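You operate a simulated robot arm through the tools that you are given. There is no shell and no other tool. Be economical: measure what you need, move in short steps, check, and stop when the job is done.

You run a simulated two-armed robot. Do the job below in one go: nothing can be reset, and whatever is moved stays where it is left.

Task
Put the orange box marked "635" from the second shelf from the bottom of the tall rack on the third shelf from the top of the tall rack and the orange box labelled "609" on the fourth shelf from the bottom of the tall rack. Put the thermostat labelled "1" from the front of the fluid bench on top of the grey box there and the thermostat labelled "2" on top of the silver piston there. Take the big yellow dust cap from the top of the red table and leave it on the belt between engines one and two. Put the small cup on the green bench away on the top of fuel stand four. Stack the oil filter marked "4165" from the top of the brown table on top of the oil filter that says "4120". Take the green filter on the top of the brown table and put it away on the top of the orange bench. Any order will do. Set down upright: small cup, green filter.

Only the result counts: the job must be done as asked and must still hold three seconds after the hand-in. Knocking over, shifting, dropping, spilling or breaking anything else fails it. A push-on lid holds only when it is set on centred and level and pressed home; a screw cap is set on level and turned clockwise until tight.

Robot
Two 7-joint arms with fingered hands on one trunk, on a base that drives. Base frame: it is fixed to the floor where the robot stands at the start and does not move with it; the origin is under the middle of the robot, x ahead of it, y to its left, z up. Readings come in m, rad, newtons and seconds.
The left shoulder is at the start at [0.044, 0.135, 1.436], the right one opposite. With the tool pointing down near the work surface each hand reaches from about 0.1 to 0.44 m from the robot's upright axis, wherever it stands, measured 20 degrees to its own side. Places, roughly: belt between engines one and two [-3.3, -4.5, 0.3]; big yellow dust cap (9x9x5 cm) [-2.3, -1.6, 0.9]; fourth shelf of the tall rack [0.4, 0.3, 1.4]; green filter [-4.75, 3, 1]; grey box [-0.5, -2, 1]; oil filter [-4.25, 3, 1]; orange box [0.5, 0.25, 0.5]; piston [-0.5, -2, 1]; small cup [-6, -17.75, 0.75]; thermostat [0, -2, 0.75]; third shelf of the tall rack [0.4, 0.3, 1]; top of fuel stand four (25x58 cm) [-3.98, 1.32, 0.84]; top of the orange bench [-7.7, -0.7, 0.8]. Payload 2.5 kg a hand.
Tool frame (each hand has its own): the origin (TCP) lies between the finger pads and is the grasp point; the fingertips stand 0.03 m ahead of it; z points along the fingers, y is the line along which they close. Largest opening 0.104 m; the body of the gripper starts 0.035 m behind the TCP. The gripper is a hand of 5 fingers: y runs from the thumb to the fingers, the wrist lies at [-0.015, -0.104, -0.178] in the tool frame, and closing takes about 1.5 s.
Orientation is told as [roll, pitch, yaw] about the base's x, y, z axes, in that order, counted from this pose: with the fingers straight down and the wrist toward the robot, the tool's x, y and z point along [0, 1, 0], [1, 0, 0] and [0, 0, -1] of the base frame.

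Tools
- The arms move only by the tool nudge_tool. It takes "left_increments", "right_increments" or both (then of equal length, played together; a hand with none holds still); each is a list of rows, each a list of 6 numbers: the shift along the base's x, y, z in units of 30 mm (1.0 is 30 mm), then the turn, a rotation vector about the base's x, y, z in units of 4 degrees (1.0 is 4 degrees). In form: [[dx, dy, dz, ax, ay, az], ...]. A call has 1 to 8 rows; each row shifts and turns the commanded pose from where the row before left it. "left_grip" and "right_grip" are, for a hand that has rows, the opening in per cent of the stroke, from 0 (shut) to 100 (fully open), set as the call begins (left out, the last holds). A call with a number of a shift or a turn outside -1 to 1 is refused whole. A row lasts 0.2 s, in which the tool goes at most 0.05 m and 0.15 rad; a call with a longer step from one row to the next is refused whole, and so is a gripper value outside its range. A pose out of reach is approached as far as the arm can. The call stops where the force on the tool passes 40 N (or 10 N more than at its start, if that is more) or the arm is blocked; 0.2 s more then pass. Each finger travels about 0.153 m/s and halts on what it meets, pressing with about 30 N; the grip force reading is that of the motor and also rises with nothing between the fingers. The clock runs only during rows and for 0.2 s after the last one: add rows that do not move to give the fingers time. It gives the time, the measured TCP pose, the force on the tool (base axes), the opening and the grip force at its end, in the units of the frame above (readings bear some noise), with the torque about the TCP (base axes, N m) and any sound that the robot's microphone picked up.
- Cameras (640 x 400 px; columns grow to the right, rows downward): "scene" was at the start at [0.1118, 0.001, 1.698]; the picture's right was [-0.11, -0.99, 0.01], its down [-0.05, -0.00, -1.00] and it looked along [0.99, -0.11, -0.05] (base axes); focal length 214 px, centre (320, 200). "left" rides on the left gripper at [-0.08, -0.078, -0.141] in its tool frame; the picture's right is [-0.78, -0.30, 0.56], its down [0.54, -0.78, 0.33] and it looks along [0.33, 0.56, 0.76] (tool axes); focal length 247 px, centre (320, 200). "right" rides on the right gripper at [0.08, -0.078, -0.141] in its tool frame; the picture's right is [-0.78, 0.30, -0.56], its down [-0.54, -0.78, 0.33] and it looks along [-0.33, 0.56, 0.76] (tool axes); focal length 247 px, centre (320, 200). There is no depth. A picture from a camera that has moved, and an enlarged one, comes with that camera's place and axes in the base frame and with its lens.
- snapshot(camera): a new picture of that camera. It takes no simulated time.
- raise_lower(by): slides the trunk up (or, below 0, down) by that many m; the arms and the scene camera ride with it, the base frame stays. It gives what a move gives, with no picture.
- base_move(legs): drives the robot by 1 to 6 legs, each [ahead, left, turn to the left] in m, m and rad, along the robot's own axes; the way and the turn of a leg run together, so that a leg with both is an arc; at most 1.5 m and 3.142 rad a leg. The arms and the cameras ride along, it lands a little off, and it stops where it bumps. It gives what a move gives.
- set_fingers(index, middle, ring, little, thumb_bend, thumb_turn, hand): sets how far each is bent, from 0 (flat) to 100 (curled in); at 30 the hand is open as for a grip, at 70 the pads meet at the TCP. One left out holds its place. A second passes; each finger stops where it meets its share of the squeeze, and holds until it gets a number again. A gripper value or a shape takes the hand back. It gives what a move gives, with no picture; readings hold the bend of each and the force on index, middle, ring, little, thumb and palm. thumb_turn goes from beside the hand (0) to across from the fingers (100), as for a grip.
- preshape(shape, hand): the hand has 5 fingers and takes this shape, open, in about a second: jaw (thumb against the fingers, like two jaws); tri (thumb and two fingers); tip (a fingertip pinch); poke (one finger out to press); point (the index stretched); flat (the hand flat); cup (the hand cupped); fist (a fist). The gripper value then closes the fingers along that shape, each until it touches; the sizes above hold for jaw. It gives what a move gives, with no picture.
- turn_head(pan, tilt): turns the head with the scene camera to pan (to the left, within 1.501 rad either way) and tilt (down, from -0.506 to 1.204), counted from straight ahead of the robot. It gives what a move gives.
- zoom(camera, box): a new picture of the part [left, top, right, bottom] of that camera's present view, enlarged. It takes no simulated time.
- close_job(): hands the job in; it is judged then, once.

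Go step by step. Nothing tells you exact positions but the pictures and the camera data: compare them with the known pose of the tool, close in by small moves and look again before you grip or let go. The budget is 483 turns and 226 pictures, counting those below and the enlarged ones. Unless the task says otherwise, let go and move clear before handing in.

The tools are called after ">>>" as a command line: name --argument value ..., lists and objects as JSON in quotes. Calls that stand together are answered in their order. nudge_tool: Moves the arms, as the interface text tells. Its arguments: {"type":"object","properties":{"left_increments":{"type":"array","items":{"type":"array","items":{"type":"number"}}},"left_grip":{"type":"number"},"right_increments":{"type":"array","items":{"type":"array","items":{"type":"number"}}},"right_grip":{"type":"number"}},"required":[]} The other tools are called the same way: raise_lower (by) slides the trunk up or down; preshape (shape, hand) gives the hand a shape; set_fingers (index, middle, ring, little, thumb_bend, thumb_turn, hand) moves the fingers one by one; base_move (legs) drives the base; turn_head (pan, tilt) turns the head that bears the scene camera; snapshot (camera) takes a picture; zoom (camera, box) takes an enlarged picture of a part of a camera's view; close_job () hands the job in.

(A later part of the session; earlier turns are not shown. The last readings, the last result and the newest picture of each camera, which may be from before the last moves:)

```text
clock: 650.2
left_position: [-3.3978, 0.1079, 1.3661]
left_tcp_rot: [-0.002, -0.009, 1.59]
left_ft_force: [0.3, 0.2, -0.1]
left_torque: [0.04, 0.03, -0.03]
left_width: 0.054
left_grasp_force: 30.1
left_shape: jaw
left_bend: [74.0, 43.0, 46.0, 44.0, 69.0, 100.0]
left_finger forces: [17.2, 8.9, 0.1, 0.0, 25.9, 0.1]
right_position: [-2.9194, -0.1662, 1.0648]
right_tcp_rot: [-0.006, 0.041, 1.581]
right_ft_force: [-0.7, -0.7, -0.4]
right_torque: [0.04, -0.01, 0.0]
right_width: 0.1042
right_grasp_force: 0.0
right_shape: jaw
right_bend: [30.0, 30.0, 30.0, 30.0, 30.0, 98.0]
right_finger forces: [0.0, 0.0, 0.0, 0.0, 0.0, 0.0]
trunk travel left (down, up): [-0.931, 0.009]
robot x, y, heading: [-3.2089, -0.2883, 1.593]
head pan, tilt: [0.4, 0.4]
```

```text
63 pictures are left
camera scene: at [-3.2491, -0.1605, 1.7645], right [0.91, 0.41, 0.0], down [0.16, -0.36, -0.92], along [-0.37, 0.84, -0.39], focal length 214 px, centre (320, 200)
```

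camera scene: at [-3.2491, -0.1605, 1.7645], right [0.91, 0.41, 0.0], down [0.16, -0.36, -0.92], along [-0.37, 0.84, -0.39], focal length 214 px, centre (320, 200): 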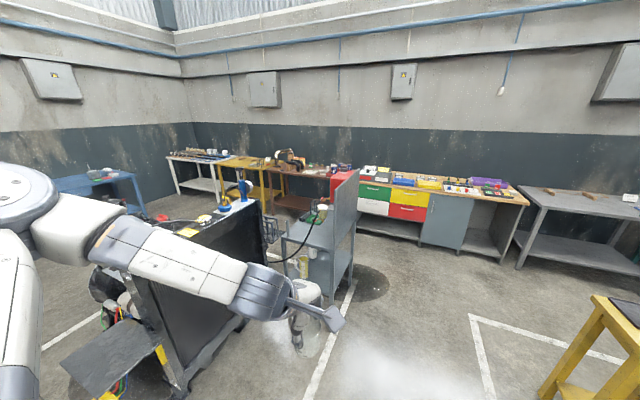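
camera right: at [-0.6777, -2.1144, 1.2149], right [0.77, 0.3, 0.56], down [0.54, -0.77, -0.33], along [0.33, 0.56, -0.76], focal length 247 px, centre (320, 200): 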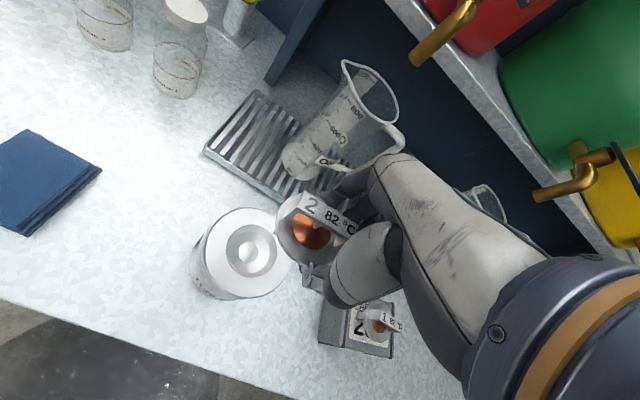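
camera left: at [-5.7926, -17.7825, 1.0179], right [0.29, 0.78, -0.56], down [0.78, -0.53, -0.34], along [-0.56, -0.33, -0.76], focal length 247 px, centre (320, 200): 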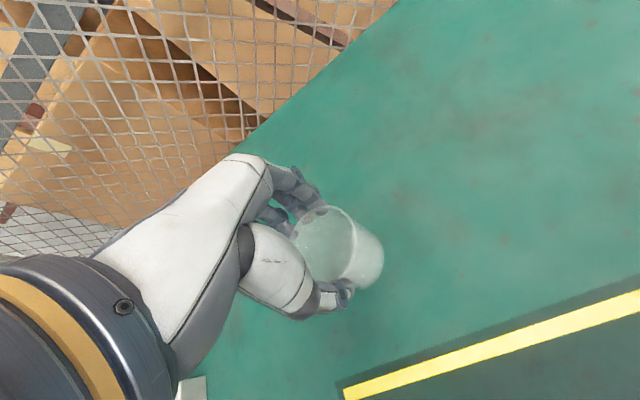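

The grey stand with the back panel is fuel stand four. Zooming in.

>>> zoom --camera "scene" --box '[250, 160, 390, 300]'

```text
2.86 times, centred on (320, 230) of scene
camera zoom: at [-3.2491, -0.1605, 1.7645], right [0.91, 0.41, 0.0], down [0.16, -0.36, -0.92], along [-0.37, 0.84, -0.39], focal length 613 px, centre (320, 114)
```

zoom: 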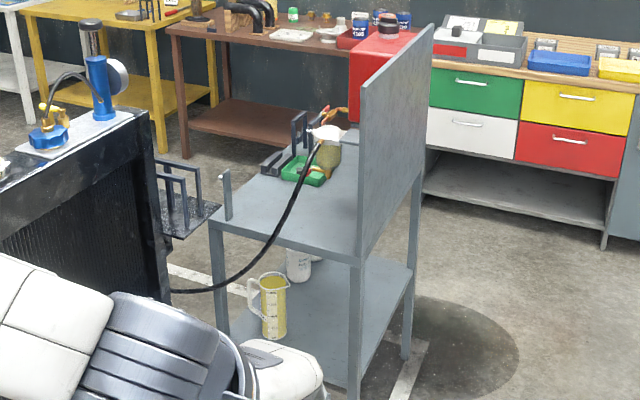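

The stand's top is free toward its south end; a peg sits at the SW corner, a hose drapes near the east side, and a panel stands on the east edge. I aim for (-4.02, 1.15), approaching from the south with the left shoulder aligned.

>>> base_move --legs '[[0, 0.67, -0.02], [0.6, 0, 0]]'

>>> turn_head --pan 0.1 --tilt 0.55

>>> snapshot --camera "scene"

```text
clock: 656.8
left_position: [-4.0682, 0.6875, 1.3662]
left_tcp_rot: [-0.004, -0.009, 1.581]
left_ft_force: [0.1, 0.0, 0.4]
left_torque: [-0.02, 0.0, -0.01]
left_width: 0.0541
left_grasp_force: 29.9
left_shape: jaw
left_bend: [74.0, 43.0, 46.0, 44.0, 69.0, 100.0]
left_finger forces: [17.2, 8.8, 0.0, 0.0, 26.1, 0.0]
right_position: [-3.5918, 0.4096, 1.0655]
right_tcp_rot: [-0.005, 0.041, 1.571]
right_ft_force: [-0.4, 0.4, -0.8]
right_torque: [-0.04, 0.01, 0.01]
right_width: 0.104
right_grasp_force: 0.0
right_shape: jaw
right_bend: [30.0, 30.0, 30.0, 30.0, 30.0, 98.0]
right_finger forces: [0.1, 0.0, 0.1, 0.0, 0.0, 0.0]
trunk travel left (down, up): [-0.931, 0.009]
robot x, y, heading: [-3.8851, 0.2949, 1.584]
head pan, tilt: [0.4, 0.4]
```

```text
clock: 657.6
left_position: [-4.0689, 0.6869, 1.3667]
left_tcp_rot: [-0.006, -0.01, 1.581]
left_ft_force: [-0.3, -0.2, -0.6]
left_torque: [0.02, -0.01, -0.03]
left_width: 0.0542
left_grasp_force: 29.5
left_shape: jaw
left_bend: [74.0, 43.0, 46.0, 44.0, 69.0, 100.0]
left_finger forces: [17.2, 8.8, 0.0, 0.0, 26.1, 0.1]
right_position: [-3.5934, 0.4097, 1.0645]
right_tcp_rot: [-0.006, 0.04, 1.571]
right_ft_force: [-0.9, 0.8, -0.4]
right_torque: [-0.04, 0.01, 0.03]
right_width: 0.1039
right_grasp_force: 0.1
right_shape: jaw
right_bend: [30.0, 30.0, 30.0, 30.0, 30.0, 98.0]
right_finger forces: [0.0, 0.0, 0.0, 0.0, 0.0, 0.0]
trunk travel left (down, up): [-0.931, 0.009]
robot x, y, heading: [-3.8853, 0.2913, 1.582]
head pan, tilt: [0.099, 0.55]
```

```text
61 pictures are left
camera scene: at [-3.8949, 0.422, 1.7508], right [0.99, 0.11, 0.0], down [0.06, -0.52, -0.85], along [-0.09, 0.85, -0.52], focal length 214 px, centre (320, 200)
```

scene: 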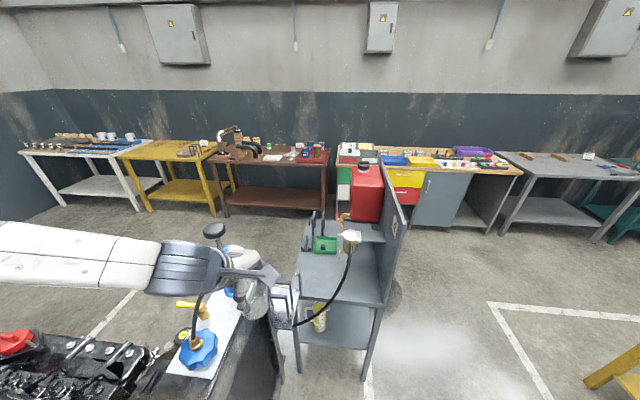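

Engine four's radiator (x below -4.15, y up to 0.85, z 1.1) is too close for the left elbow if I approach straight. I'll approach diagonally from the south-east instead.

>>> base_move --legs '[[-0.3, 0, 0], [0, -0.47, 0], [0.48, 0, 0], [0, 0, 0.648]]'

>>> nudge_tool --left_increments '[[0, 1, 0, 0, 0, 0], [0, 1, 0, 0, 0, 0], [0, 1, 0, 0, 0, 0], [0, 1, 0, 0, 0, 0], [0, 1, 0, 0, 0, 0], [0, 1, 0, 0, 0, 0], [0, 1, 0, 0, 0, 0], [0, 1, 0, 0, 0, 0]]'

>>> nudge_tool --left_increments '[[0, 1, 0, 0, 0, 0], [0, 1, 0, 0, 0, 0], [0, 0, 0, 0, 0, 0]]'

>>> snapshot --camera "scene"

```text
clock: 666.3
left_position: [-3.7984, 0.6801, 1.3668]
left_tcp_rot: [-0.003, -0.01, 2.23]
left_ft_force: [-0.9, 0.3, -0.5]
left_torque: [-0.03, 0.01, 0.02]
left_width: 0.054
left_grasp_force: 29.9
left_shape: jaw
left_bend: [74.0, 43.0, 46.0, 44.0, 69.0, 100.0]
left_finger forces: [17.2, 8.8, 0.0, 0.0, 25.9, 0.0]
right_position: [-3.2519, 0.7459, 1.065]
right_tcp_rot: [-0.005, 0.04, 2.219]
right_ft_force: [0.7, -0.1, 0.5]
right_torque: [0.0, 0.05, 0.0]
right_width: 0.104
right_grasp_force: 0.1
right_shape: jaw
right_bend: [30.0, 30.0, 30.0, 30.0, 30.0, 98.0]
right_finger forces: [0.0, 0.1, 0.0, 0.1, 0.0, 0.0]
trunk travel left (down, up): [-0.931, 0.009]
robot x, y, heading: [-3.4134, 0.4772, 2.226]
head pan, tilt: [0.099, 0.55]
```

```text
clock: 668.1
left_position: [-3.8168, 0.8391, 1.386]
left_tcp_rot: [-0.006, -0.011, 2.226]
left_ft_force: [0.6, -0.1, -0.2]
left_torque: [-0.04, 0.04, 0.01]
left_width: 0.0537
left_grasp_force: 29.8
left_shape: jaw
left_bend: [74.0, 43.0, 46.0, 44.0, 69.0, 100.0]
left_finger forces: [17.2, 8.7, 0.1, 0.0, 25.9, 0.0]
left hand out of reach, approached as far as the arm can: row 6, 7, 8
right_position: [-3.2514, 0.746, 1.0649]
right_tcp_rot: [-0.005, 0.04, 2.22]
right_ft_force: [-0.4, -1.2, 0.1]
right_torque: [-0.03, 0.01, 0.02]
right_width: 0.104
right_grasp_force: 0.1
right_shape: jaw
right_bend: [30.0, 30.0, 30.0, 30.0, 30.0, 98.0]
right_finger forces: [0.0, 0.0, 0.0, 0.0, 0.0, 0.0]
trunk travel left (down, up): [-0.931, 0.009]
robot x, y, heading: [-3.4099, 0.4742, 2.232]
head pan, tilt: [0.099, 0.55]
```

```text
clock: 668.9
left_position: [-3.826, 0.8441, 1.3928]
left_tcp_rot: [-0.005, -0.011, 2.229]
left_ft_force: [0.8, -0.2, 0.5]
left_torque: [0.01, 0.0, -0.01]
left_width: 0.0541
left_grasp_force: 30.3
left_shape: jaw
left_bend: [74.0, 43.0, 46.0, 44.0, 69.0, 100.0]
left_finger forces: [17.1, 8.8, 0.0, 0.0, 25.9, 0.0]
left hand out of reach, approached as far as the arm can: row 1, 2
right_position: [-3.2507, 0.7456, 1.0649]
right_tcp_rot: [-0.007, 0.04, 2.22]
right_ft_force: [-0.3, -0.3, 0.1]
right_torque: [-0.02, -0.02, -0.02]
right_width: 0.1039
right_grasp_force: 0.0
right_shape: jaw
right_bend: [30.0, 30.0, 30.0, 30.0, 30.0, 98.0]
right_finger forces: [0.0, 0.0, 0.0, 0.1, 0.1, 0.0]
trunk travel left (down, up): [-0.931, 0.009]
robot x, y, heading: [-3.4153, 0.4754, 2.226]
head pan, tilt: [0.099, 0.55]
```

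```text
60 pictures are left
camera scene: at [-3.4989, 0.5727, 1.7508], right [0.73, 0.69, 0.0], down [0.36, -0.38, -0.85], along [-0.59, 0.62, -0.52], focal length 214 px, centre (320, 200)
```

scene: 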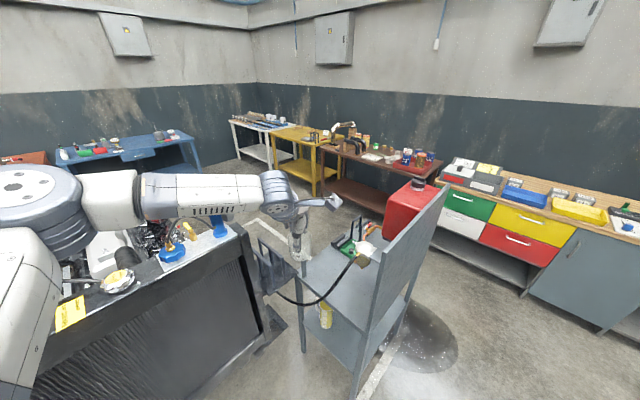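

The crossing reach is too limited there, and the radiator is taller (z about 1.25, east face x about -4.1). A heading of 1.9 rad with a nearly straight arm keeps the elbow clear; I reposition for that.

>>> base_move --legs '[[-0.3, 0, 0], [0, 0, -0.326], [0.203, 0.23, 0]]'

>>> nudge_tool --left_increments '[[-0.75, 0.87, -0.22, 0, 0, 0], [-0.75, 0.87, -0.22, 0, 0, 0], [-0.75, 0.87, -0.22, 0, 0, 0], [-0.7, 0.86, -0.22, 0, 0, 0], [0, 0, 0, 0, 0, 0]]'

>>> snapshot --camera "scene"

```text
clock: 673.6
left_position: [-3.7887, 0.8361, 1.3926]
left_tcp_rot: [-0.005, -0.009, 1.899]
left_ft_force: [0.1, -0.4, -0.7]
left_torque: [0.01, -0.01, -0.02]
left_width: 0.0538
left_grasp_force: 29.7
left_shape: jaw
left_bend: [74.0, 43.0, 46.0, 44.0, 69.0, 100.0]
left_finger forces: [17.1, 8.8, 0.0, 0.0, 25.8, 0.0]
right_position: [-3.2747, 0.5592, 1.066]
right_tcp_rot: [-0.003, 0.04, 1.894]
right_ft_force: [0.3, -0.1, -0.6]
right_torque: [0.0, 0.0, -0.02]
right_width: 0.1038
right_grasp_force: 0.1
right_shape: jaw
right_bend: [30.0, 30.0, 30.0, 30.0, 30.0, 98.0]
right_finger forces: [0.1, 0.0, 0.0, 0.0, 0.0, 0.0]
trunk travel left (down, up): [-0.931, 0.009]
robot x, y, heading: [-3.5158, 0.3533, 1.898]
head pan, tilt: [0.099, 0.55]
```

```text
clock: 674.8
left_position: [-3.8949, 0.874, 1.3828]
left_tcp_rot: [-0.006, -0.013, 1.9]
left_ft_force: [-1.1, 0.8, -0.7]
left_torque: [0.03, 0.0, -0.02]
left_width: 0.0538
left_grasp_force: 30.0
left_shape: jaw
left_bend: [74.0, 43.0, 46.0, 44.0, 69.0, 100.0]
left_finger forces: [17.1, 8.9, 0.0, 0.0, 25.8, 0.0]
left hand out of reach, approached as far as the arm can: row 1, 2, 3, 4
right_position: [-3.2738, 0.5582, 1.0654]
right_tcp_rot: [-0.004, 0.041, 1.893]
right_ft_force: [0.1, -0.1, 0.3]
right_torque: [-0.01, 0.03, -0.03]
right_width: 0.104
right_grasp_force: 0.0
right_shape: jaw
right_bend: [30.0, 30.0, 30.0, 30.0, 30.0, 98.0]
right_finger forces: [0.1, 0.1, 0.0, 0.1, 0.0, 0.1]
trunk travel left (down, up): [-0.931, 0.009]
robot x, y, heading: [-3.5161, 0.3536, 1.901]
head pan, tilt: [0.099, 0.55]
```

```text
59 pictures are left
camera scene: at [-3.5651, 0.4743, 1.7508], right [0.91, 0.42, 0.0], down [0.22, -0.47, -0.85], along [-0.36, 0.78, -0.52], focal length 214 px, centre (320, 200)
```

scene: 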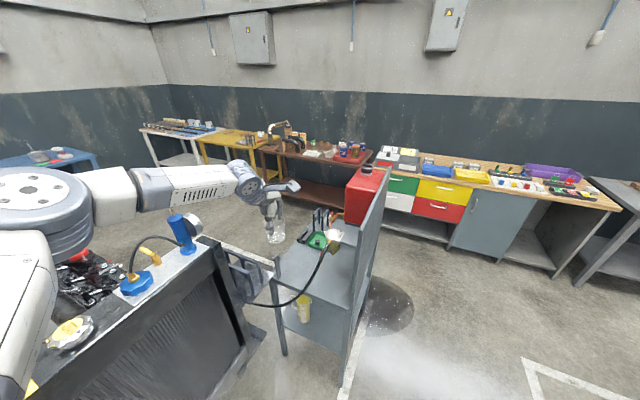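

The commanded pose had run ahead of the arm; I pull it back to a reachable target.

>>> nudge_tool --left_increments '[[-0.39, -0.88, 0.14, 0, 0, 0], [-0.39, -0.88, 0.14, 0, 0, 0], [-0.39, -0.88, 0.14, 0, 0, 0], [-0.39, -0.88, 0.14, 0, 0, 0], [-0.39, -0.88, 0.14, 0, 0, 0], [-0.39, -0.88, 0.14, 0, 0, 0], [0, 0, 0, 0, 0, 0]]'

```text
clock: 676.4
left_position: [-3.9645, 0.7178, 1.4076]
left_tcp_rot: [-0.006, -0.011, 1.899]
left_ft_force: [-0.5, 0.1, -0.5]
left_torque: [0.0, 0.02, -0.04]
left_width: 0.0539
left_grasp_force: 30.6
left_shape: jaw
left_bend: [74.0, 43.0, 46.0, 44.0, 69.0, 100.0]
left_finger forces: [17.1, 8.7, 0.0, 0.1, 25.8, 0.0]
right_position: [-3.2741, 0.5585, 1.0653]
right_tcp_rot: [-0.005, 0.04, 1.893]
right_ft_force: [0.1, 1.3, -0.2]
right_torque: [-0.02, 0.0, 0.02]
right_width: 0.1041
right_grasp_force: 0.1
right_shape: jaw
right_bend: [30.0, 30.0, 30.0, 30.0, 30.0, 98.0]
right_finger forces: [0.0, 0.1, 0.0, 0.1, 0.0, 0.0]
trunk travel left (down, up): [-0.931, 0.009]
robot x, y, heading: [-3.5157, 0.3555, 1.906]
head pan, tilt: [0.099, 0.55]
```

>>> nudge_tool --left_increments '[[0.31, 0.9, -0.2, 0, 0, 0], [0.31, 0.9, -0.2, 0, 0, 0], [0.31, 0.9, -0.2, 0, 0, 0], [0.31, 0.9, -0.2, 0, 0, 0], [0.31, 0.9, -0.2, 0, 0, 0], [0.31, 0.9, -0.2, 0, 0, 0], [0, 0, 0, 0, 0, 0]]'

```text
clock: 678.0
left_position: [-3.9097, 0.8719, 1.3734]
left_tcp_rot: [-0.005, -0.012, 1.901]
left_ft_force: [0.4, -0.4, -0.7]
left_torque: [-0.01, 0.04, 0.03]
left_width: 0.0537
left_grasp_force: 29.9
left_shape: jaw
left_bend: [74.0, 43.0, 46.0, 44.0, 70.0, 100.0]
left_finger forces: [17.1, 8.8, 0.0, 0.0, 25.8, 0.0]
left hand out of reach, approached as far as the arm can: row 6
right_position: [-3.2732, 0.5582, 1.0648]
right_tcp_rot: [-0.006, 0.037, 1.894]
right_ft_force: [-0.4, 0.3, -0.4]
right_torque: [-0.02, -0.02, 0.01]
right_width: 0.1043
right_grasp_force: 0.0
right_shape: jaw
right_bend: [30.0, 30.0, 30.0, 30.0, 30.0, 98.0]
right_finger forces: [0.0, 0.1, 0.0, 0.0, 0.1, 0.0]
trunk travel left (down, up): [-0.931, 0.009]
robot x, y, heading: [-3.5154, 0.3566, 1.9]
head pan, tilt: [0.099, 0.55]
```

Now at the arm's limit pose. I drive in at this height, then check alignment over the stand.

>>> base_move --legs '[[0.355, -0.052, 0]]'

>>> raise_lower --by -0.2

>>> snapshot --camera "scene"

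>>> snapshot --camera "left"

```text
clock: 680.3
left_position: [-3.9734, 1.2209, 1.3737]
left_tcp_rot: [-0.005, -0.011, 1.897]
left_ft_force: [0.2, 0.4, -0.7]
left_torque: [0.01, 0.02, 0.0]
left_width: 0.0537
left_grasp_force: 30.0
left_shape: jaw
left_bend: [74.0, 43.0, 46.0, 44.0, 70.0, 100.0]
left_finger forces: [17.1, 8.8, 0.1, 0.1, 25.8, 0.0]
right_position: [-3.3379, 0.9046, 1.065]
right_tcp_rot: [-0.004, 0.039, 1.889]
right_ft_force: [0.6, 0.4, -0.2]
right_torque: [0.01, -0.01, 0.02]
right_width: 0.1037
right_grasp_force: 0.0
right_shape: jaw
right_bend: [30.0, 30.0, 30.0, 30.0, 30.0, 98.0]
right_finger forces: [0.0, 0.0, 0.1, 0.0, 0.0, 0.1]
trunk travel left (down, up): [-0.931, 0.009]
robot x, y, heading: [-3.5781, 0.7008, 1.901]
head pan, tilt: [0.099, 0.55]
```

```text
clock: 682.5
left_position: [-3.9726, 1.2211, 1.174]
left_tcp_rot: [-0.005, -0.012, 1.898]
left_ft_force: [0.0, 0.4, -1.1]
left_torque: [0.0, -0.01, 0.03]
left_width: 0.0538
left_grasp_force: 30.3
left_shape: jaw
left_bend: [74.0, 43.0, 46.0, 44.0, 70.0, 100.0]
left_finger forces: [17.1, 8.8, 0.0, 0.0, 25.8, 0.0]
right_position: [-3.3398, 0.905, 0.8654]
right_tcp_rot: [-0.004, 0.042, 1.89]
right_ft_force: [0.0, -0.2, -0.5]
right_torque: [0.02, 0.0, 0.02]
right_width: 0.1038
right_grasp_force: 0.0
right_shape: jaw
right_bend: [30.0, 30.0, 30.0, 30.0, 30.0, 98.0]
right_finger forces: [0.0, 0.0, 0.1, 0.1, 0.0, 0.1]
trunk travel left (down, up): [-0.731, 0.209]
robot x, y, heading: [-3.5806, 0.7024, 1.898]
head pan, tilt: [0.099, 0.55]
```

```text
58 pictures are left
camera scene: at [-3.6295, 0.8229, 1.5508], right [0.91, 0.41, 0.0], down [0.22, -0.48, -0.85], along [-0.35, 0.78, -0.52], focal length 214 px, centre (320, 200)
```

scene: 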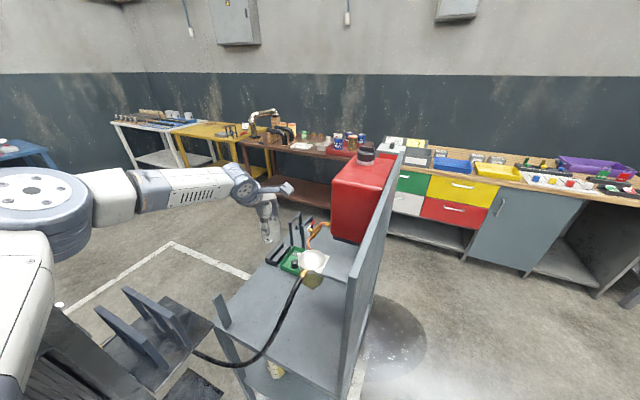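

```text
57 pictures are left
camera left: at [-3.8729, 1.1719, 1.3153], right [0.83, -0.02, -0.56], down [-0.26, -0.9, -0.34], along [-0.49, 0.43, -0.76], focal length 247 px, centre (320, 200)
```

left: 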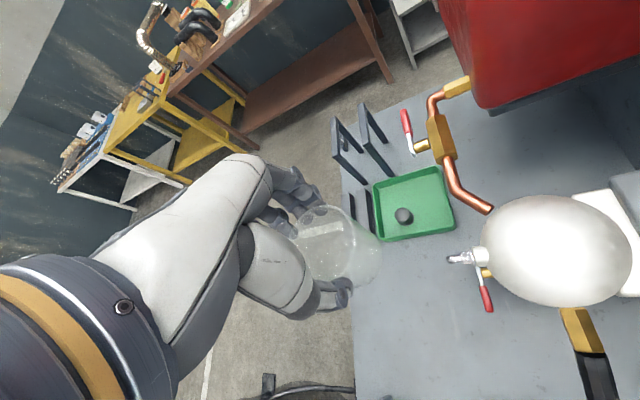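

The landing point at (-3.973, 1.221) is free stand surface, about 7 cm short of the green tray. I lower toward it.

>>> raise_lower --by -0.25

>>> snapshot --camera "left"

>>> zoom --camera "scene" --box '[180, 150, 380, 300]'

```text
clock: 685.1
left_position: [-3.9728, 1.2235, 0.9229]
left_tcp_rot: [-0.006, -0.014, 1.896]
left_ft_force: [0.1, -0.1, 3.5]
left_torque: [0.07, 0.03, -0.02]
left_width: 0.054
left_grasp_force: 30.4
left_shape: jaw
left_bend: [74.0, 43.0, 46.0, 44.0, 70.0, 100.0]
left_finger forces: [17.0, 8.8, 0.1, 0.0, 26.3, 0.0]
right_position: [-3.3393, 0.9062, 0.6154]
right_tcp_rot: [-0.006, 0.039, 1.89]
right_ft_force: [-0.7, -0.4, 0.6]
right_torque: [-0.01, -0.03, -0.01]
right_width: 0.1039
right_grasp_force: 0.2
right_shape: jaw
right_bend: [30.0, 30.0, 30.0, 30.0, 30.0, 98.0]
right_finger forces: [0.1, 0.1, 0.0, 0.1, 0.0, 0.1]
trunk travel left (down, up): [-0.481, 0.459]
robot x, y, heading: [-3.5798, 0.7024, 1.897]
head pan, tilt: [0.099, 0.55]
```

```text
56 pictures are left
camera left: at [-3.8727, 1.1717, 1.0665], right [0.83, -0.02, -0.56], down [-0.26, -0.9, -0.35], along [-0.49, 0.43, -0.76], focal length 247 px, centre (320, 200)
```

left: 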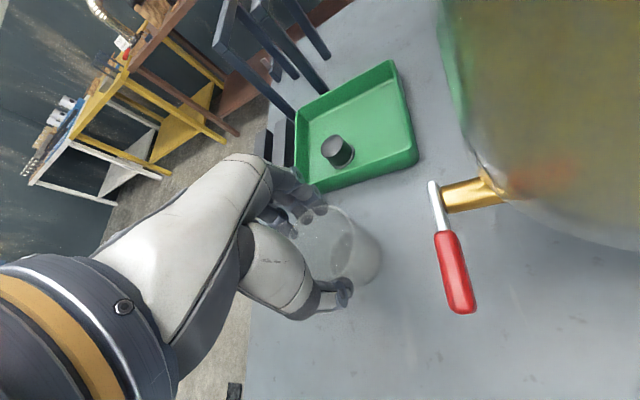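

```text
2.67 times, centred on (280, 225) of scene
camera zoom: at [-3.6293, 0.8226, 1.301], right [0.91, 0.41, 0.0], down [0.22, -0.48, -0.85], along [-0.35, 0.78, -0.52], focal length 572 px, centre (427, 133)
```

zoom: 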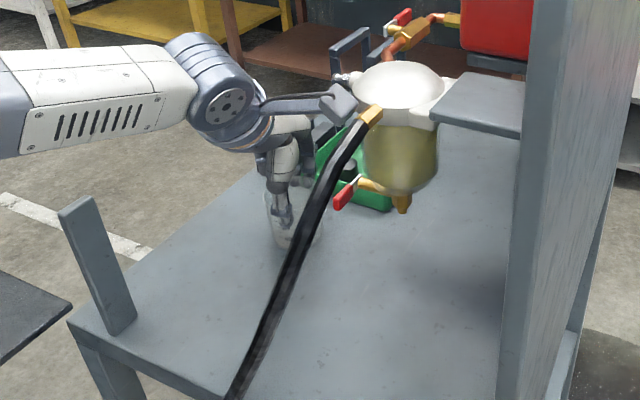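

>>> nudge_tool --left_increments '[[0, 0, -0.15, 0, 0, 0], [0, 0, -0.15, 0, 0, 0], [0, 0, -0.15, 0, 0, 0], [0, 0, -0.15, 0, 0, 0], [0, 0, 0, 0, 0, 0]]'

>>> zoom --camera "scene" --box '[220, 170, 340, 260]'

```text
clock: 686.0
left_position: [-3.9736, 1.2244, 0.9231]
left_tcp_rot: [-0.013, -0.045, 1.897]
left_ft_force: [0.4, -0.7, 13.7]
left_torque: [-0.21, -0.1, -0.04]
left_width: 0.0546
left_grasp_force: 30.4
left_shape: jaw
left_bend: [74.0, 42.0, 47.0, 44.0, 71.0, 100.0]
left_finger forces: [17.1, 10.0, 2.2, 0.1, 29.6, 0.0]
left hand out of reach, approached as far as the arm can: row 3
right_position: [-3.3378, 0.9052, 0.6149]
right_tcp_rot: [-0.005, 0.039, 1.89]
right_ft_force: [-0.5, -0.2, -1.0]
right_torque: [0.0, 0.0, 0.02]
right_width: 0.1039
right_grasp_force: 0.1
right_shape: jaw
right_bend: [30.0, 30.0, 30.0, 30.0, 30.0, 98.0]
right_finger forces: [0.0, 0.1, 0.0, 0.0, 0.1, 0.0]
trunk travel left (down, up): [-0.481, 0.459]
robot x, y, heading: [-3.5792, 0.7019, 1.897]
head pan, tilt: [0.099, 0.55]
stopped in row 4 (left hand): the force on the tool passed its limit at 41 N (the readings are from after the stop); the commanded pose is now the measured one
```

```text
4.44 times, centred on (280, 215) of scene
camera zoom: at [-3.6289, 0.8217, 1.3007], right [0.91, 0.41, 0.0], down [0.22, -0.47, -0.85], along [-0.35, 0.78, -0.52], focal length 953 px, centre (498, 133)
```

zoom: 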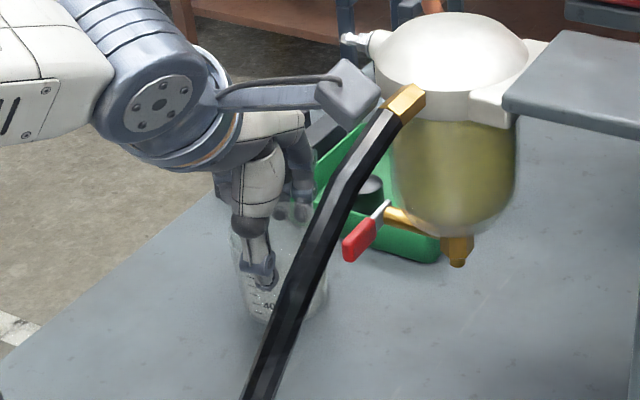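

The cup rests on the stand top. I relieve the pressure, then open.

>>> nudge_tool --left_increments '[[0, 0, 0.12, 0, 0, 0], [0, 0, 0, 0, 0, 0]]'

>>> nudge_tool --left_increments '[[0, 0, 0, 0, 0, 0], [0, 0, 0, 0, 0, 0], [0, 0, 0, 0, 0, 0], [0, 0, 0, 0, 0, 0]]' --left_grip 95

>>> raise_lower --by 0.15

>>> snapshot --camera "left"

```text
clock: 686.6
left_position: [-3.9728, 1.2233, 0.9234]
left_tcp_rot: [-0.012, -0.039, 1.896]
left_ft_force: [-1.7, 2.6, 11.3]
left_torque: [0.03, -0.03, -0.02]
left_width: 0.0545
left_grasp_force: 30.4
left_shape: jaw
left_bend: [74.0, 42.0, 47.0, 44.0, 71.0, 100.0]
left_finger forces: [18.4, 10.4, 2.4, 0.0, 27.4, 0.0]
right_position: [-3.3383, 0.9062, 0.6155]
right_tcp_rot: [-0.004, 0.038, 1.89]
right_ft_force: [0.2, -0.3, -1.0]
right_torque: [0.03, 0.0, 0.0]
right_width: 0.1037
right_grasp_force: 0.0
right_shape: jaw
right_bend: [30.0, 30.0, 30.0, 30.0, 30.0, 98.0]
right_finger forces: [0.0, 0.0, 0.0, 0.0, 0.0, 0.0]
trunk travel left (down, up): [-0.481, 0.459]
robot x, y, heading: [-3.5805, 0.7021, 1.898]
head pan, tilt: [0.099, 0.55]
```

```text
clock: 687.6
left_position: [-3.9734, 1.2226, 0.9232]
left_tcp_rot: [-0.008, -0.034, 1.898]
left_ft_force: [0.6, 0.2, 0.0]
left_torque: [0.03, 0.05, 0.0]
left_width: 0.0984
left_grasp_force: 0.0
left_shape: jaw
left_bend: [32.0, 31.0, 30.0, 31.0, 31.0, 98.0]
left_finger forces: [0.1, 0.0, 0.1, 0.0, 0.1, 0.0]
right_position: [-3.3397, 0.9057, 0.6157]
right_tcp_rot: [-0.005, 0.04, 1.89]
right_ft_force: [-0.4, -0.4, 0.8]
right_torque: [0.04, 0.01, 0.03]
right_width: 0.104
right_grasp_force: 0.0
right_shape: jaw
right_bend: [30.0, 30.0, 30.0, 30.0, 30.0, 98.0]
right_finger forces: [0.0, 0.1, 0.0, 0.1, 0.0, 0.0]
trunk travel left (down, up): [-0.481, 0.459]
robot x, y, heading: [-3.5813, 0.7063, 1.892]
head pan, tilt: [0.099, 0.55]
```

```text
clock: 689.4
left_position: [-3.973, 1.2224, 1.0729]
left_tcp_rot: [-0.013, -0.034, 1.898]
left_ft_force: [0.5, -0.2, 0.1]
left_torque: [-0.02, -0.01, 0.0]
left_width: 0.0985
left_grasp_force: 0.1
left_shape: jaw
left_bend: [32.0, 31.0, 30.0, 31.0, 31.0, 98.0]
left_finger forces: [0.1, 0.0, 0.1, 0.0, 0.0, 0.1]
right_position: [-3.3386, 0.9051, 0.7656]
right_tcp_rot: [-0.005, 0.04, 1.891]
right_ft_force: [0.8, 0.3, -0.3]
right_torque: [-0.01, 0.0, 0.0]
right_width: 0.1039
right_grasp_force: 0.1
right_shape: jaw
right_bend: [30.0, 30.0, 30.0, 30.0, 30.0, 98.0]
right_finger forces: [0.1, 0.0, 0.0, 0.1, 0.0, 0.0]
trunk travel left (down, up): [-0.631, 0.309]
robot x, y, heading: [-3.5766, 0.7013, 1.894]
head pan, tilt: [0.099, 0.55]
```

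```text
53 pictures are left
camera left: at [-3.8732, 1.1693, 1.2124], right [0.83, -0.01, -0.56], down [-0.26, -0.89, -0.37], along [-0.49, 0.45, -0.74], focal length 247 px, centre (320, 200)
```

left: 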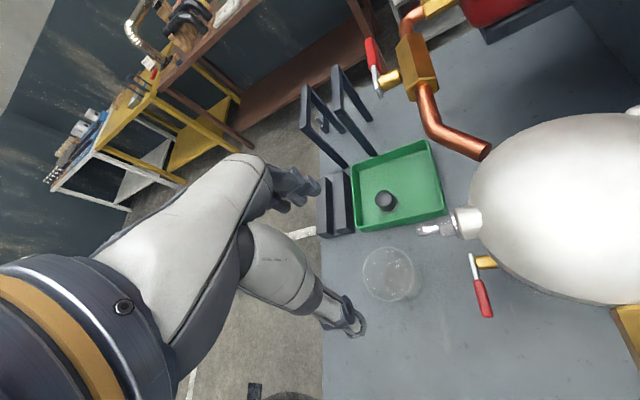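

The cup stands upright. I back out and go around the stand's east side to the brown table.

>>> raise_lower --by 0.3

>>> base_move --legs '[[-0.4, 0, 0], [0, 0, -0.327], [0, -0.33, 0]]'

>>> nudge_tool --left_increments '[[0.1, -0.9, -0.2, 0.1, 0.5, 0], [0.1, -0.9, -0.2, 0, 0, 0], [0, -0.9, -0.2, 0, 0, 0], [0, -0.9, -0.2, 0, 0, 0], [0, -0.9, 0, 0, 0, 0], [0, -0.9, 0, 0, 0, 0], [0, -0.9, 0, 0, 0, 0]]'

>>> base_move --legs '[[1.3, 0, 0], [0.6, 0, 0]]'

>>> turn_head --pan 0.7 --tilt 0.4

>>> snapshot --camera "scene"

```text
clock: 692.4
left_position: [-3.9739, 1.2222, 1.3719]
left_tcp_rot: [-0.012, -0.035, 1.897]
left_ft_force: [-0.3, -0.3, -0.2]
left_torque: [0.01, -0.01, -0.03]
left_width: 0.0985
left_grasp_force: 0.1
left_shape: jaw
left_bend: [32.0, 31.0, 30.0, 31.0, 31.0, 98.0]
left_finger forces: [0.0, 0.0, 0.1, 0.0, 0.0, 0.0]
right_position: [-3.3395, 0.9057, 1.066]
right_tcp_rot: [-0.006, 0.04, 1.891]
right_ft_force: [0.1, 0.2, -0.4]
right_torque: [0.01, -0.02, 0.01]
right_width: 0.1042
right_grasp_force: 0.1
right_shape: jaw
right_bend: [30.0, 30.0, 30.0, 30.0, 30.0, 98.0]
right_finger forces: [0.0, 0.0, 0.0, 0.0, 0.1, 0.0]
trunk travel left (down, up): [-0.931, 0.009]
robot x, y, heading: [-3.5786, 0.706, 1.901]
head pan, tilt: [0.099, 0.55]
```

```text
clock: 697.6
left_position: [-3.3298, 0.9467, 1.3711]
left_tcp_rot: [-0.013, -0.035, 1.564]
left_ft_force: [-0.2, 0.9, 0.2]
left_torque: [-0.01, 0.0, -0.01]
left_width: 0.0985
left_grasp_force: 0.0
left_shape: jaw
left_bend: [32.0, 31.0, 30.0, 31.0, 31.0, 98.0]
left_finger forces: [0.1, 0.1, 0.1, 0.0, 0.1, 0.1]
right_position: [-2.8322, 0.441, 1.0647]
right_tcp_rot: [-0.006, 0.039, 1.559]
right_ft_force: [-0.6, -0.5, 0.2]
right_torque: [0.03, -0.01, -0.01]
right_width: 0.1037
right_grasp_force: 0.1
right_shape: jaw
right_bend: [30.0, 30.0, 30.0, 30.0, 30.0, 98.0]
right_finger forces: [0.0, 0.0, 0.1, 0.1, 0.0, 0.0]
trunk travel left (down, up): [-0.931, 0.009]
robot x, y, heading: [-3.1287, 0.3275, 1.569]
head pan, tilt: [0.099, 0.55]
```

```text
clock: 699.2
left_position: [-3.323, 0.7563, 1.3469]
left_tcp_rot: [0.025, -0.045, 1.565]
left_ft_force: [0.2, 0.3, 0.0]
left_torque: [0.01, 0.0, 0.0]
left_width: 0.0985
left_grasp_force: 0.1
left_shape: jaw
left_bend: [32.0, 31.0, 30.0, 31.0, 31.0, 98.0]
left_finger forces: [0.0, 0.1, 0.0, 0.1, 0.1, 0.0]
right_position: [-2.8321, 0.4409, 1.0656]
right_tcp_rot: [-0.006, 0.039, 1.559]
right_ft_force: [-0.3, -0.2, -0.1]
right_torque: [0.03, -0.03, -0.04]
right_width: 0.1037
right_grasp_force: 0.1
right_shape: jaw
right_bend: [30.0, 30.0, 30.0, 30.0, 30.0, 98.0]
right_finger forces: [0.1, 0.1, 0.0, 0.1, 0.0, 0.0]
trunk travel left (down, up): [-0.931, 0.009]
robot x, y, heading: [-3.1262, 0.3253, 1.568]
head pan, tilt: [0.099, 0.55]
```

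```text
clock: 708.8
left_position: [-3.2417, 2.6731, 1.3469]
left_tcp_rot: [0.023, -0.043, 1.523]
left_ft_force: [0.1, 0.4, -1.3]
left_torque: [-0.01, 0.01, 0.0]
left_width: 0.0984
left_grasp_force: 0.1
left_shape: jaw
left_bend: [32.0, 31.0, 30.0, 31.0, 31.0, 98.0]
left_finger forces: [0.0, 0.0, 0.0, 0.1, 0.0, 0.0]
right_position: [-2.7671, 2.3356, 1.0657]
right_tcp_rot: [-0.007, 0.04, 1.517]
right_ft_force: [0.2, 0.3, 0.3]
right_torque: [-0.03, -0.02, -0.01]
right_width: 0.1037
right_grasp_force: 0.1
right_shape: jaw
right_bend: [30.0, 30.0, 30.0, 30.0, 30.0, 98.0]
right_finger forces: [0.0, 0.0, 0.0, 0.0, 0.0, 0.0]
trunk travel left (down, up): [-0.931, 0.009]
robot x, y, heading: [-3.0659, 2.2332, 1.525]
head pan, tilt: [0.099, 0.55]
```

```text
clock: 709.8
left_position: [-3.242, 2.6743, 1.3464]
left_tcp_rot: [0.022, -0.042, 1.522]
left_ft_force: [0.6, 0.1, -0.5]
left_torque: [0.01, 0.0, -0.01]
left_width: 0.0984
left_grasp_force: 0.0
left_shape: jaw
left_bend: [32.0, 31.0, 30.0, 31.0, 31.0, 98.0]
left_finger forces: [0.0, 0.0, 0.0, 0.1, 0.1, 0.0]
right_position: [-2.7668, 2.3365, 1.065]
right_tcp_rot: [-0.005, 0.041, 1.516]
right_ft_force: [0.2, -0.3, 0.4]
right_torque: [0.0, -0.01, -0.03]
right_width: 0.1038
right_grasp_force: 0.0
right_shape: jaw
right_bend: [30.0, 30.0, 30.0, 30.0, 30.0, 98.0]
right_finger forces: [0.0, 0.1, 0.1, 0.1, 0.1, 0.0]
trunk travel left (down, up): [-0.931, 0.009]
robot x, y, heading: [-3.0641, 2.2381, 1.524]
head pan, tilt: [0.7, 0.4]
```

```text
52 pictures are left
camera scene: at [-3.1187, 2.3487, 1.7645], right [0.79, 0.61, 0.0], down [0.24, -0.31, -0.92], along [-0.56, 0.73, -0.39], focal length 214 px, centre (320, 200)
```

scene: 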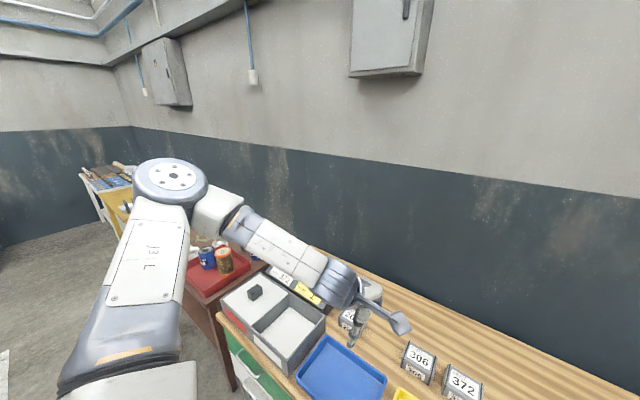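

I move along the bench row to the brown table, keeping clear of the stand behind me.

>>> base_move --legs '[[-0.12, 0, 0.045], [0, 1.25, 0]]'

>>> turn_head --pan 0.0 --tilt 0.6

>>> snapshot --camera "scene"

```text
clock: 717.1
left_position: [-4.5368, 2.5587, 1.3467]
left_tcp_rot: [0.025, -0.042, 1.55]
left_ft_force: [0.4, -0.3, 0.4]
left_torque: [0.01, -0.03, -0.01]
left_width: 0.0985
left_grasp_force: 0.0
left_shape: jaw
left_bend: [32.0, 31.0, 30.0, 31.0, 31.0, 98.0]
left_finger forces: [0.1, 0.0, 0.0, 0.0, 0.0, 0.1]
right_position: [-4.0515, 2.2341, 1.0651]
right_tcp_rot: [-0.006, 0.039, 1.546]
right_ft_force: [-0.5, 0.9, -0.6]
right_torque: [0.0, -0.02, 0.0]
right_width: 0.1041
right_grasp_force: 0.0
right_shape: jaw
right_bend: [30.0, 30.0, 30.0, 30.0, 30.0, 98.0]
right_finger forces: [0.1, 0.0, 0.0, 0.0, 0.0, 0.0]
trunk travel left (down, up): [-0.931, 0.009]
robot x, y, heading: [-4.3502, 2.1262, 1.553]
head pan, tilt: [0.7, 0.4]
```

```text
clock: 718.2
left_position: [-4.5365, 2.5591, 1.3461]
left_tcp_rot: [0.022, -0.041, 1.552]
left_ft_force: [0.5, 0.3, 0.5]
left_torque: [0.02, 0.01, 0.0]
left_width: 0.0988
left_grasp_force: 0.0
left_shape: jaw
left_bend: [32.0, 31.0, 30.0, 31.0, 31.0, 98.0]
left_finger forces: [0.0, 0.0, 0.1, 0.0, 0.0, 0.0]
right_position: [-4.0515, 2.2345, 1.0653]
right_tcp_rot: [-0.005, 0.041, 1.543]
right_ft_force: [0.5, 0.4, 0.0]
right_torque: [-0.02, 0.01, 0.0]
right_width: 0.104
right_grasp_force: 0.0
right_shape: jaw
right_bend: [30.0, 30.0, 30.0, 30.0, 30.0, 98.0]
right_finger forces: [0.0, 0.0, 0.1, 0.0, 0.0, 0.0]
trunk travel left (down, up): [-0.931, 0.009]
robot x, y, heading: [-4.3497, 2.1239, 1.55]
head pan, tilt: [0.0, 0.6]
```

```text
51 pictures are left
camera scene: at [-4.3448, 2.2543, 1.7463], right [1.0, -0.02, 0.0], down [-0.01, -0.56, -0.83], along [0.01, 0.83, -0.56], focal length 214 px, centre (320, 200)
```

scene: 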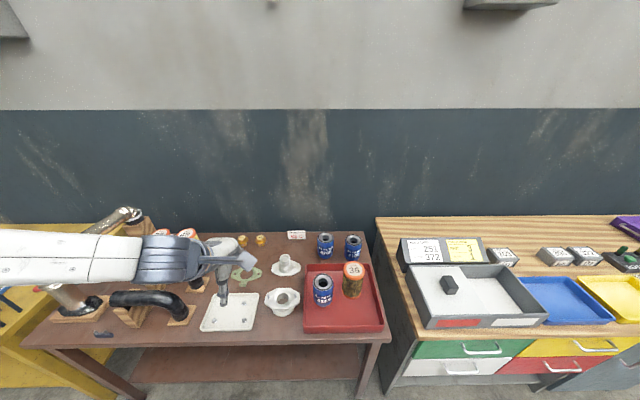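

>>> zoom --camera "scene" --box '[220, 220, 400, 340]'

```text
3.33 times, centred on (310, 280) of scene
camera zoom: at [-4.3448, 2.2543, 1.7463], right [1.0, -0.02, 0.0], down [-0.01, -0.56, -0.83], along [0.01, 0.83, -0.56], focal length 715 px, centre (353, -67)
```

zoom: 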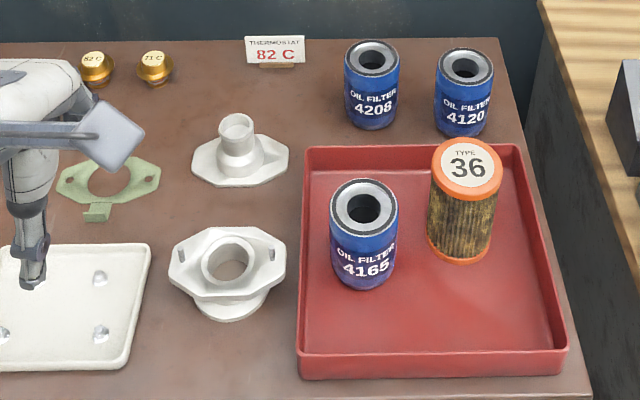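

4165 stands in the red tray, 4120 behind at the right. I check positions with the left hand camera, and look for the green filter.

>>> snapshot --camera "left"

```text
49 pictures are left
camera left: at [-4.4558, 2.474, 1.484], right [0.76, -0.29, -0.59], down [-0.56, -0.75, -0.35], along [-0.34, 0.59, -0.73], focal length 247 px, centre (320, 200)
```

left: 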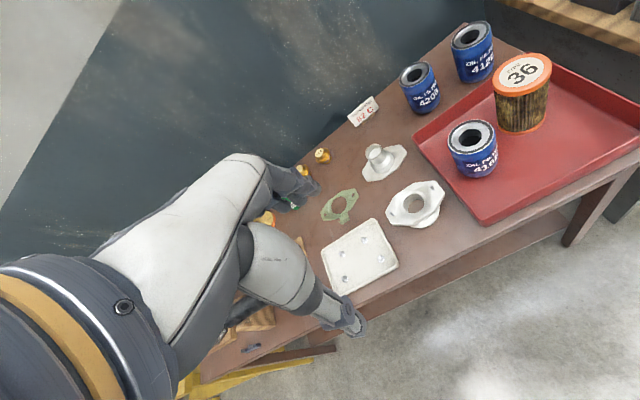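

4165's top is at about (-4.328, 2.757, 1.024) and 4120's top at (-4.174, 2.991, 1.005). I level the left hand and position over 4165.

>>> nudge_tool --left_increments '[[0, 0, 0, -0.6, -0.3, 0.2], [0, 0, 0, 0, 0, 0]]' --left_grip 100

>>> base_move --legs '[[0, -0.209, 0.018], [0.195, 0, 0]]'

>>> raise_lower --by -0.2

>>> snapshot --camera "left"

>>> snapshot --camera "scene"

```text
clock: 718.8
left_position: [-4.5372, 2.5586, 1.3456]
left_tcp_rot: [0.001, 0.0, 1.565]
left_ft_force: [0.4, 0.0, 0.0]
left_torque: [0.03, -0.01, 0.01]
left_width: 0.1036
left_grasp_force: 0.1
left_shape: jaw
left_bend: [30.0, 30.0, 30.0, 30.0, 30.0, 98.0]
left_finger forces: [0.0, 0.1, 0.0, 0.1, 0.1, 0.1]
right_position: [-4.0513, 2.2358, 1.0661]
right_tcp_rot: [-0.003, 0.04, 1.546]
right_ft_force: [-0.5, 0.1, -0.4]
right_torque: [-0.03, 0.0, -0.01]
right_width: 0.104
right_grasp_force: 0.1
right_shape: jaw
right_bend: [30.0, 30.0, 30.0, 30.0, 30.0, 98.0]
right_finger forces: [0.0, 0.0, 0.1, 0.0, 0.0, 0.0]
trunk travel left (down, up): [-0.931, 0.009]
robot x, y, heading: [-4.3485, 2.1265, 1.553]
head pan, tilt: [0.0, 0.6]
```

```text
clock: 721.6
left_position: [-4.3362, 2.7536, 1.3468]
left_tcp_rot: [0.003, -0.001, 1.582]
left_ft_force: [-0.3, -0.2, -0.9]
left_torque: [-0.03, -0.02, 0.01]
left_width: 0.1038
left_grasp_force: 0.1
left_shape: jaw
left_bend: [30.0, 30.0, 30.0, 30.0, 30.0, 98.0]
left_finger forces: [0.0, 0.0, 0.1, 0.1, 0.1, 0.0]
right_position: [-3.8448, 2.4389, 1.0655]
right_tcp_rot: [-0.005, 0.04, 1.561]
right_ft_force: [0.2, 0.0, -1.0]
right_torque: [-0.01, 0.0, 0.0]
right_width: 0.1039
right_grasp_force: 0.1
right_shape: jaw
right_bend: [30.0, 30.0, 30.0, 30.0, 30.0, 98.0]
right_finger forces: [0.0, 0.0, 0.1, 0.0, 0.1, 0.0]
trunk travel left (down, up): [-0.931, 0.009]
robot x, y, heading: [-4.1401, 2.3213, 1.568]
head pan, tilt: [0.0, 0.6]
```

```text
clock: 723.8
left_position: [-4.3364, 2.7538, 1.1462]
left_tcp_rot: [0.001, 0.0, 1.582]
left_ft_force: [-0.1, -0.8, 0.6]
left_torque: [-0.05, -0.01, 0.0]
left_width: 0.1039
left_grasp_force: 0.1
left_shape: jaw
left_bend: [30.0, 30.0, 30.0, 30.0, 30.0, 98.0]
left_finger forces: [0.1, 0.0, 0.1, 0.0, 0.0, 0.1]
right_position: [-3.8448, 2.4382, 0.8646]
right_tcp_rot: [-0.005, 0.041, 1.562]
right_ft_force: [-0.2, 0.8, -0.4]
right_torque: [0.02, 0.04, 0.0]
right_width: 0.1038
right_grasp_force: 0.0
right_shape: jaw
right_bend: [30.0, 30.0, 30.0, 30.0, 30.0, 98.0]
right_finger forces: [0.0, 0.0, 0.1, 0.0, 0.0, 0.0]
trunk travel left (down, up): [-0.731, 0.209]
robot x, y, heading: [-4.139, 2.3209, 1.575]
head pan, tilt: [0.0, 0.6]
```

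```text
48 pictures are left
camera left: at [-4.255, 2.6768, 1.2892], right [0.78, -0.29, -0.56], down [-0.53, -0.78, -0.33], along [-0.34, 0.55, -0.76], focal length 247 px, centre (320, 200)
```

left: 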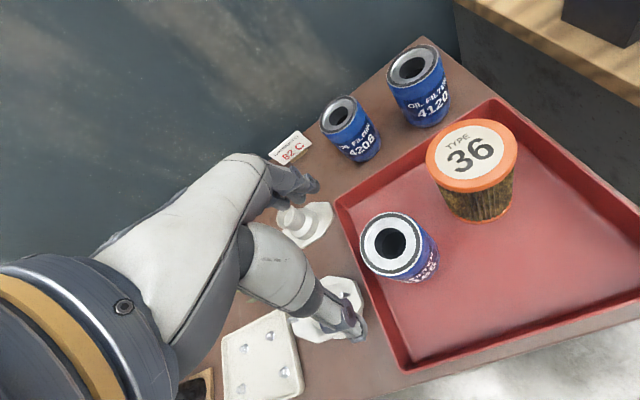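

```text
47 pictures are left
camera scene: at [-4.1383, 2.4521, 1.5463], right [1.0, 0.0, 0.0], down [0.0, -0.56, -0.83], along [0.0, 0.83, -0.56], focal length 214 px, centre (320, 200)
```

scene: 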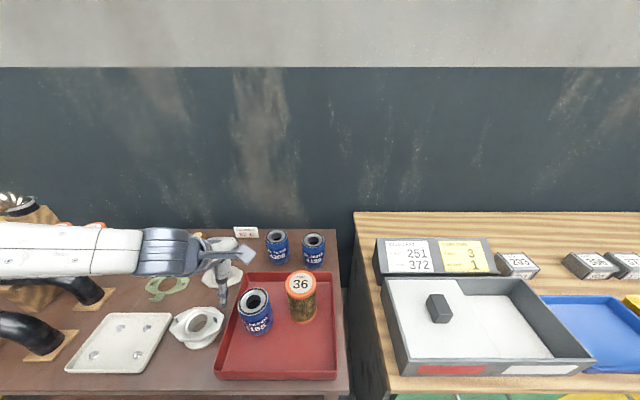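

Refined: 4165 at (-4.312, 2.771). I correct and lower around it.

>>> nudge_tool --left_increments '[[0.8, 0.57, 0, 0, 0, 0], [0, 0, 0, 0, 0, 0]]'

>>> raise_lower --by -0.075

>>> snapshot --camera "left"

>>> zoom --camera "scene" --box '[180, 200, 350, 330]'

```text
clock: 724.4
left_position: [-4.312, 2.7703, 1.1468]
left_tcp_rot: [0.001, -0.001, 1.583]
left_ft_force: [-0.5, -0.9, -0.6]
left_torque: [0.01, 0.0, 0.0]
left_width: 0.1038
left_grasp_force: 0.0
left_shape: jaw
left_bend: [30.0, 30.0, 30.0, 30.0, 30.0, 98.0]
left_finger forces: [0.0, 0.1, 0.0, 0.0, 0.1, 0.1]
right_position: [-3.8465, 2.4373, 0.8655]
right_tcp_rot: [-0.007, 0.04, 1.563]
right_ft_force: [0.4, 0.7, 0.4]
right_torque: [-0.01, -0.02, -0.01]
right_width: 0.1037
right_grasp_force: 0.1
right_shape: jaw
right_bend: [30.0, 30.0, 30.0, 30.0, 30.0, 98.0]
right_finger forces: [0.0, 0.0, 0.0, 0.0, 0.0, 0.0]
trunk travel left (down, up): [-0.731, 0.209]
robot x, y, heading: [-4.1404, 2.3228, 1.569]
head pan, tilt: [0.0, 0.6]
```

```text
clock: 725.5
left_position: [-4.313, 2.7696, 1.073]
left_tcp_rot: [0.002, -0.001, 1.583]
left_ft_force: [-0.9, 0.0, 0.3]
left_torque: [-0.02, -0.01, 0.03]
left_width: 0.1037
left_grasp_force: 0.1
left_shape: jaw
left_bend: [30.0, 30.0, 30.0, 30.0, 30.0, 98.0]
left_finger forces: [0.0, 0.1, 0.0, 0.1, 0.0, 0.0]
right_position: [-3.846, 2.4375, 0.7907]
right_tcp_rot: [-0.005, 0.041, 1.563]
right_ft_force: [-0.6, -0.2, 0.9]
right_torque: [0.03, -0.02, 0.01]
right_width: 0.1038
right_grasp_force: 0.0
right_shape: jaw
right_bend: [30.0, 30.0, 30.0, 30.0, 30.0, 98.0]
right_finger forces: [0.0, 0.1, 0.0, 0.0, 0.0, 0.0]
trunk travel left (down, up): [-0.656, 0.284]
robot x, y, heading: [-4.1382, 2.3203, 1.569]
head pan, tilt: [0.0, 0.6]
```

```text
46 pictures are left
camera left: at [-4.231, 2.6936, 1.2152], right [0.78, -0.29, -0.56], down [-0.53, -0.78, -0.33], along [-0.34, 0.55, -0.76], focal length 247 px, centre (320, 200)
```

left: 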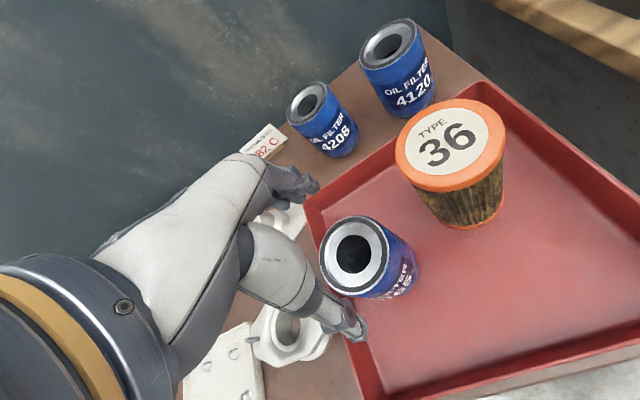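

```text
3.08 times, centred on (265, 265) of scene
camera zoom: at [-4.1383, 2.4521, 1.4713], right [1.0, 0.0, 0.0], down [0.0, -0.56, -0.83], along [0.0, 0.83, -0.56], focal length 660 px, centre (489, 0)
```

zoom: 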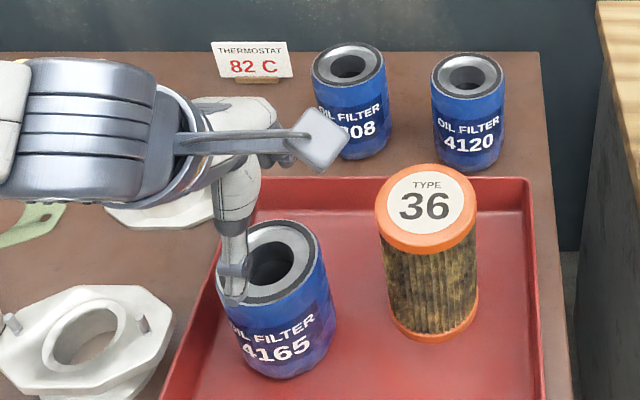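

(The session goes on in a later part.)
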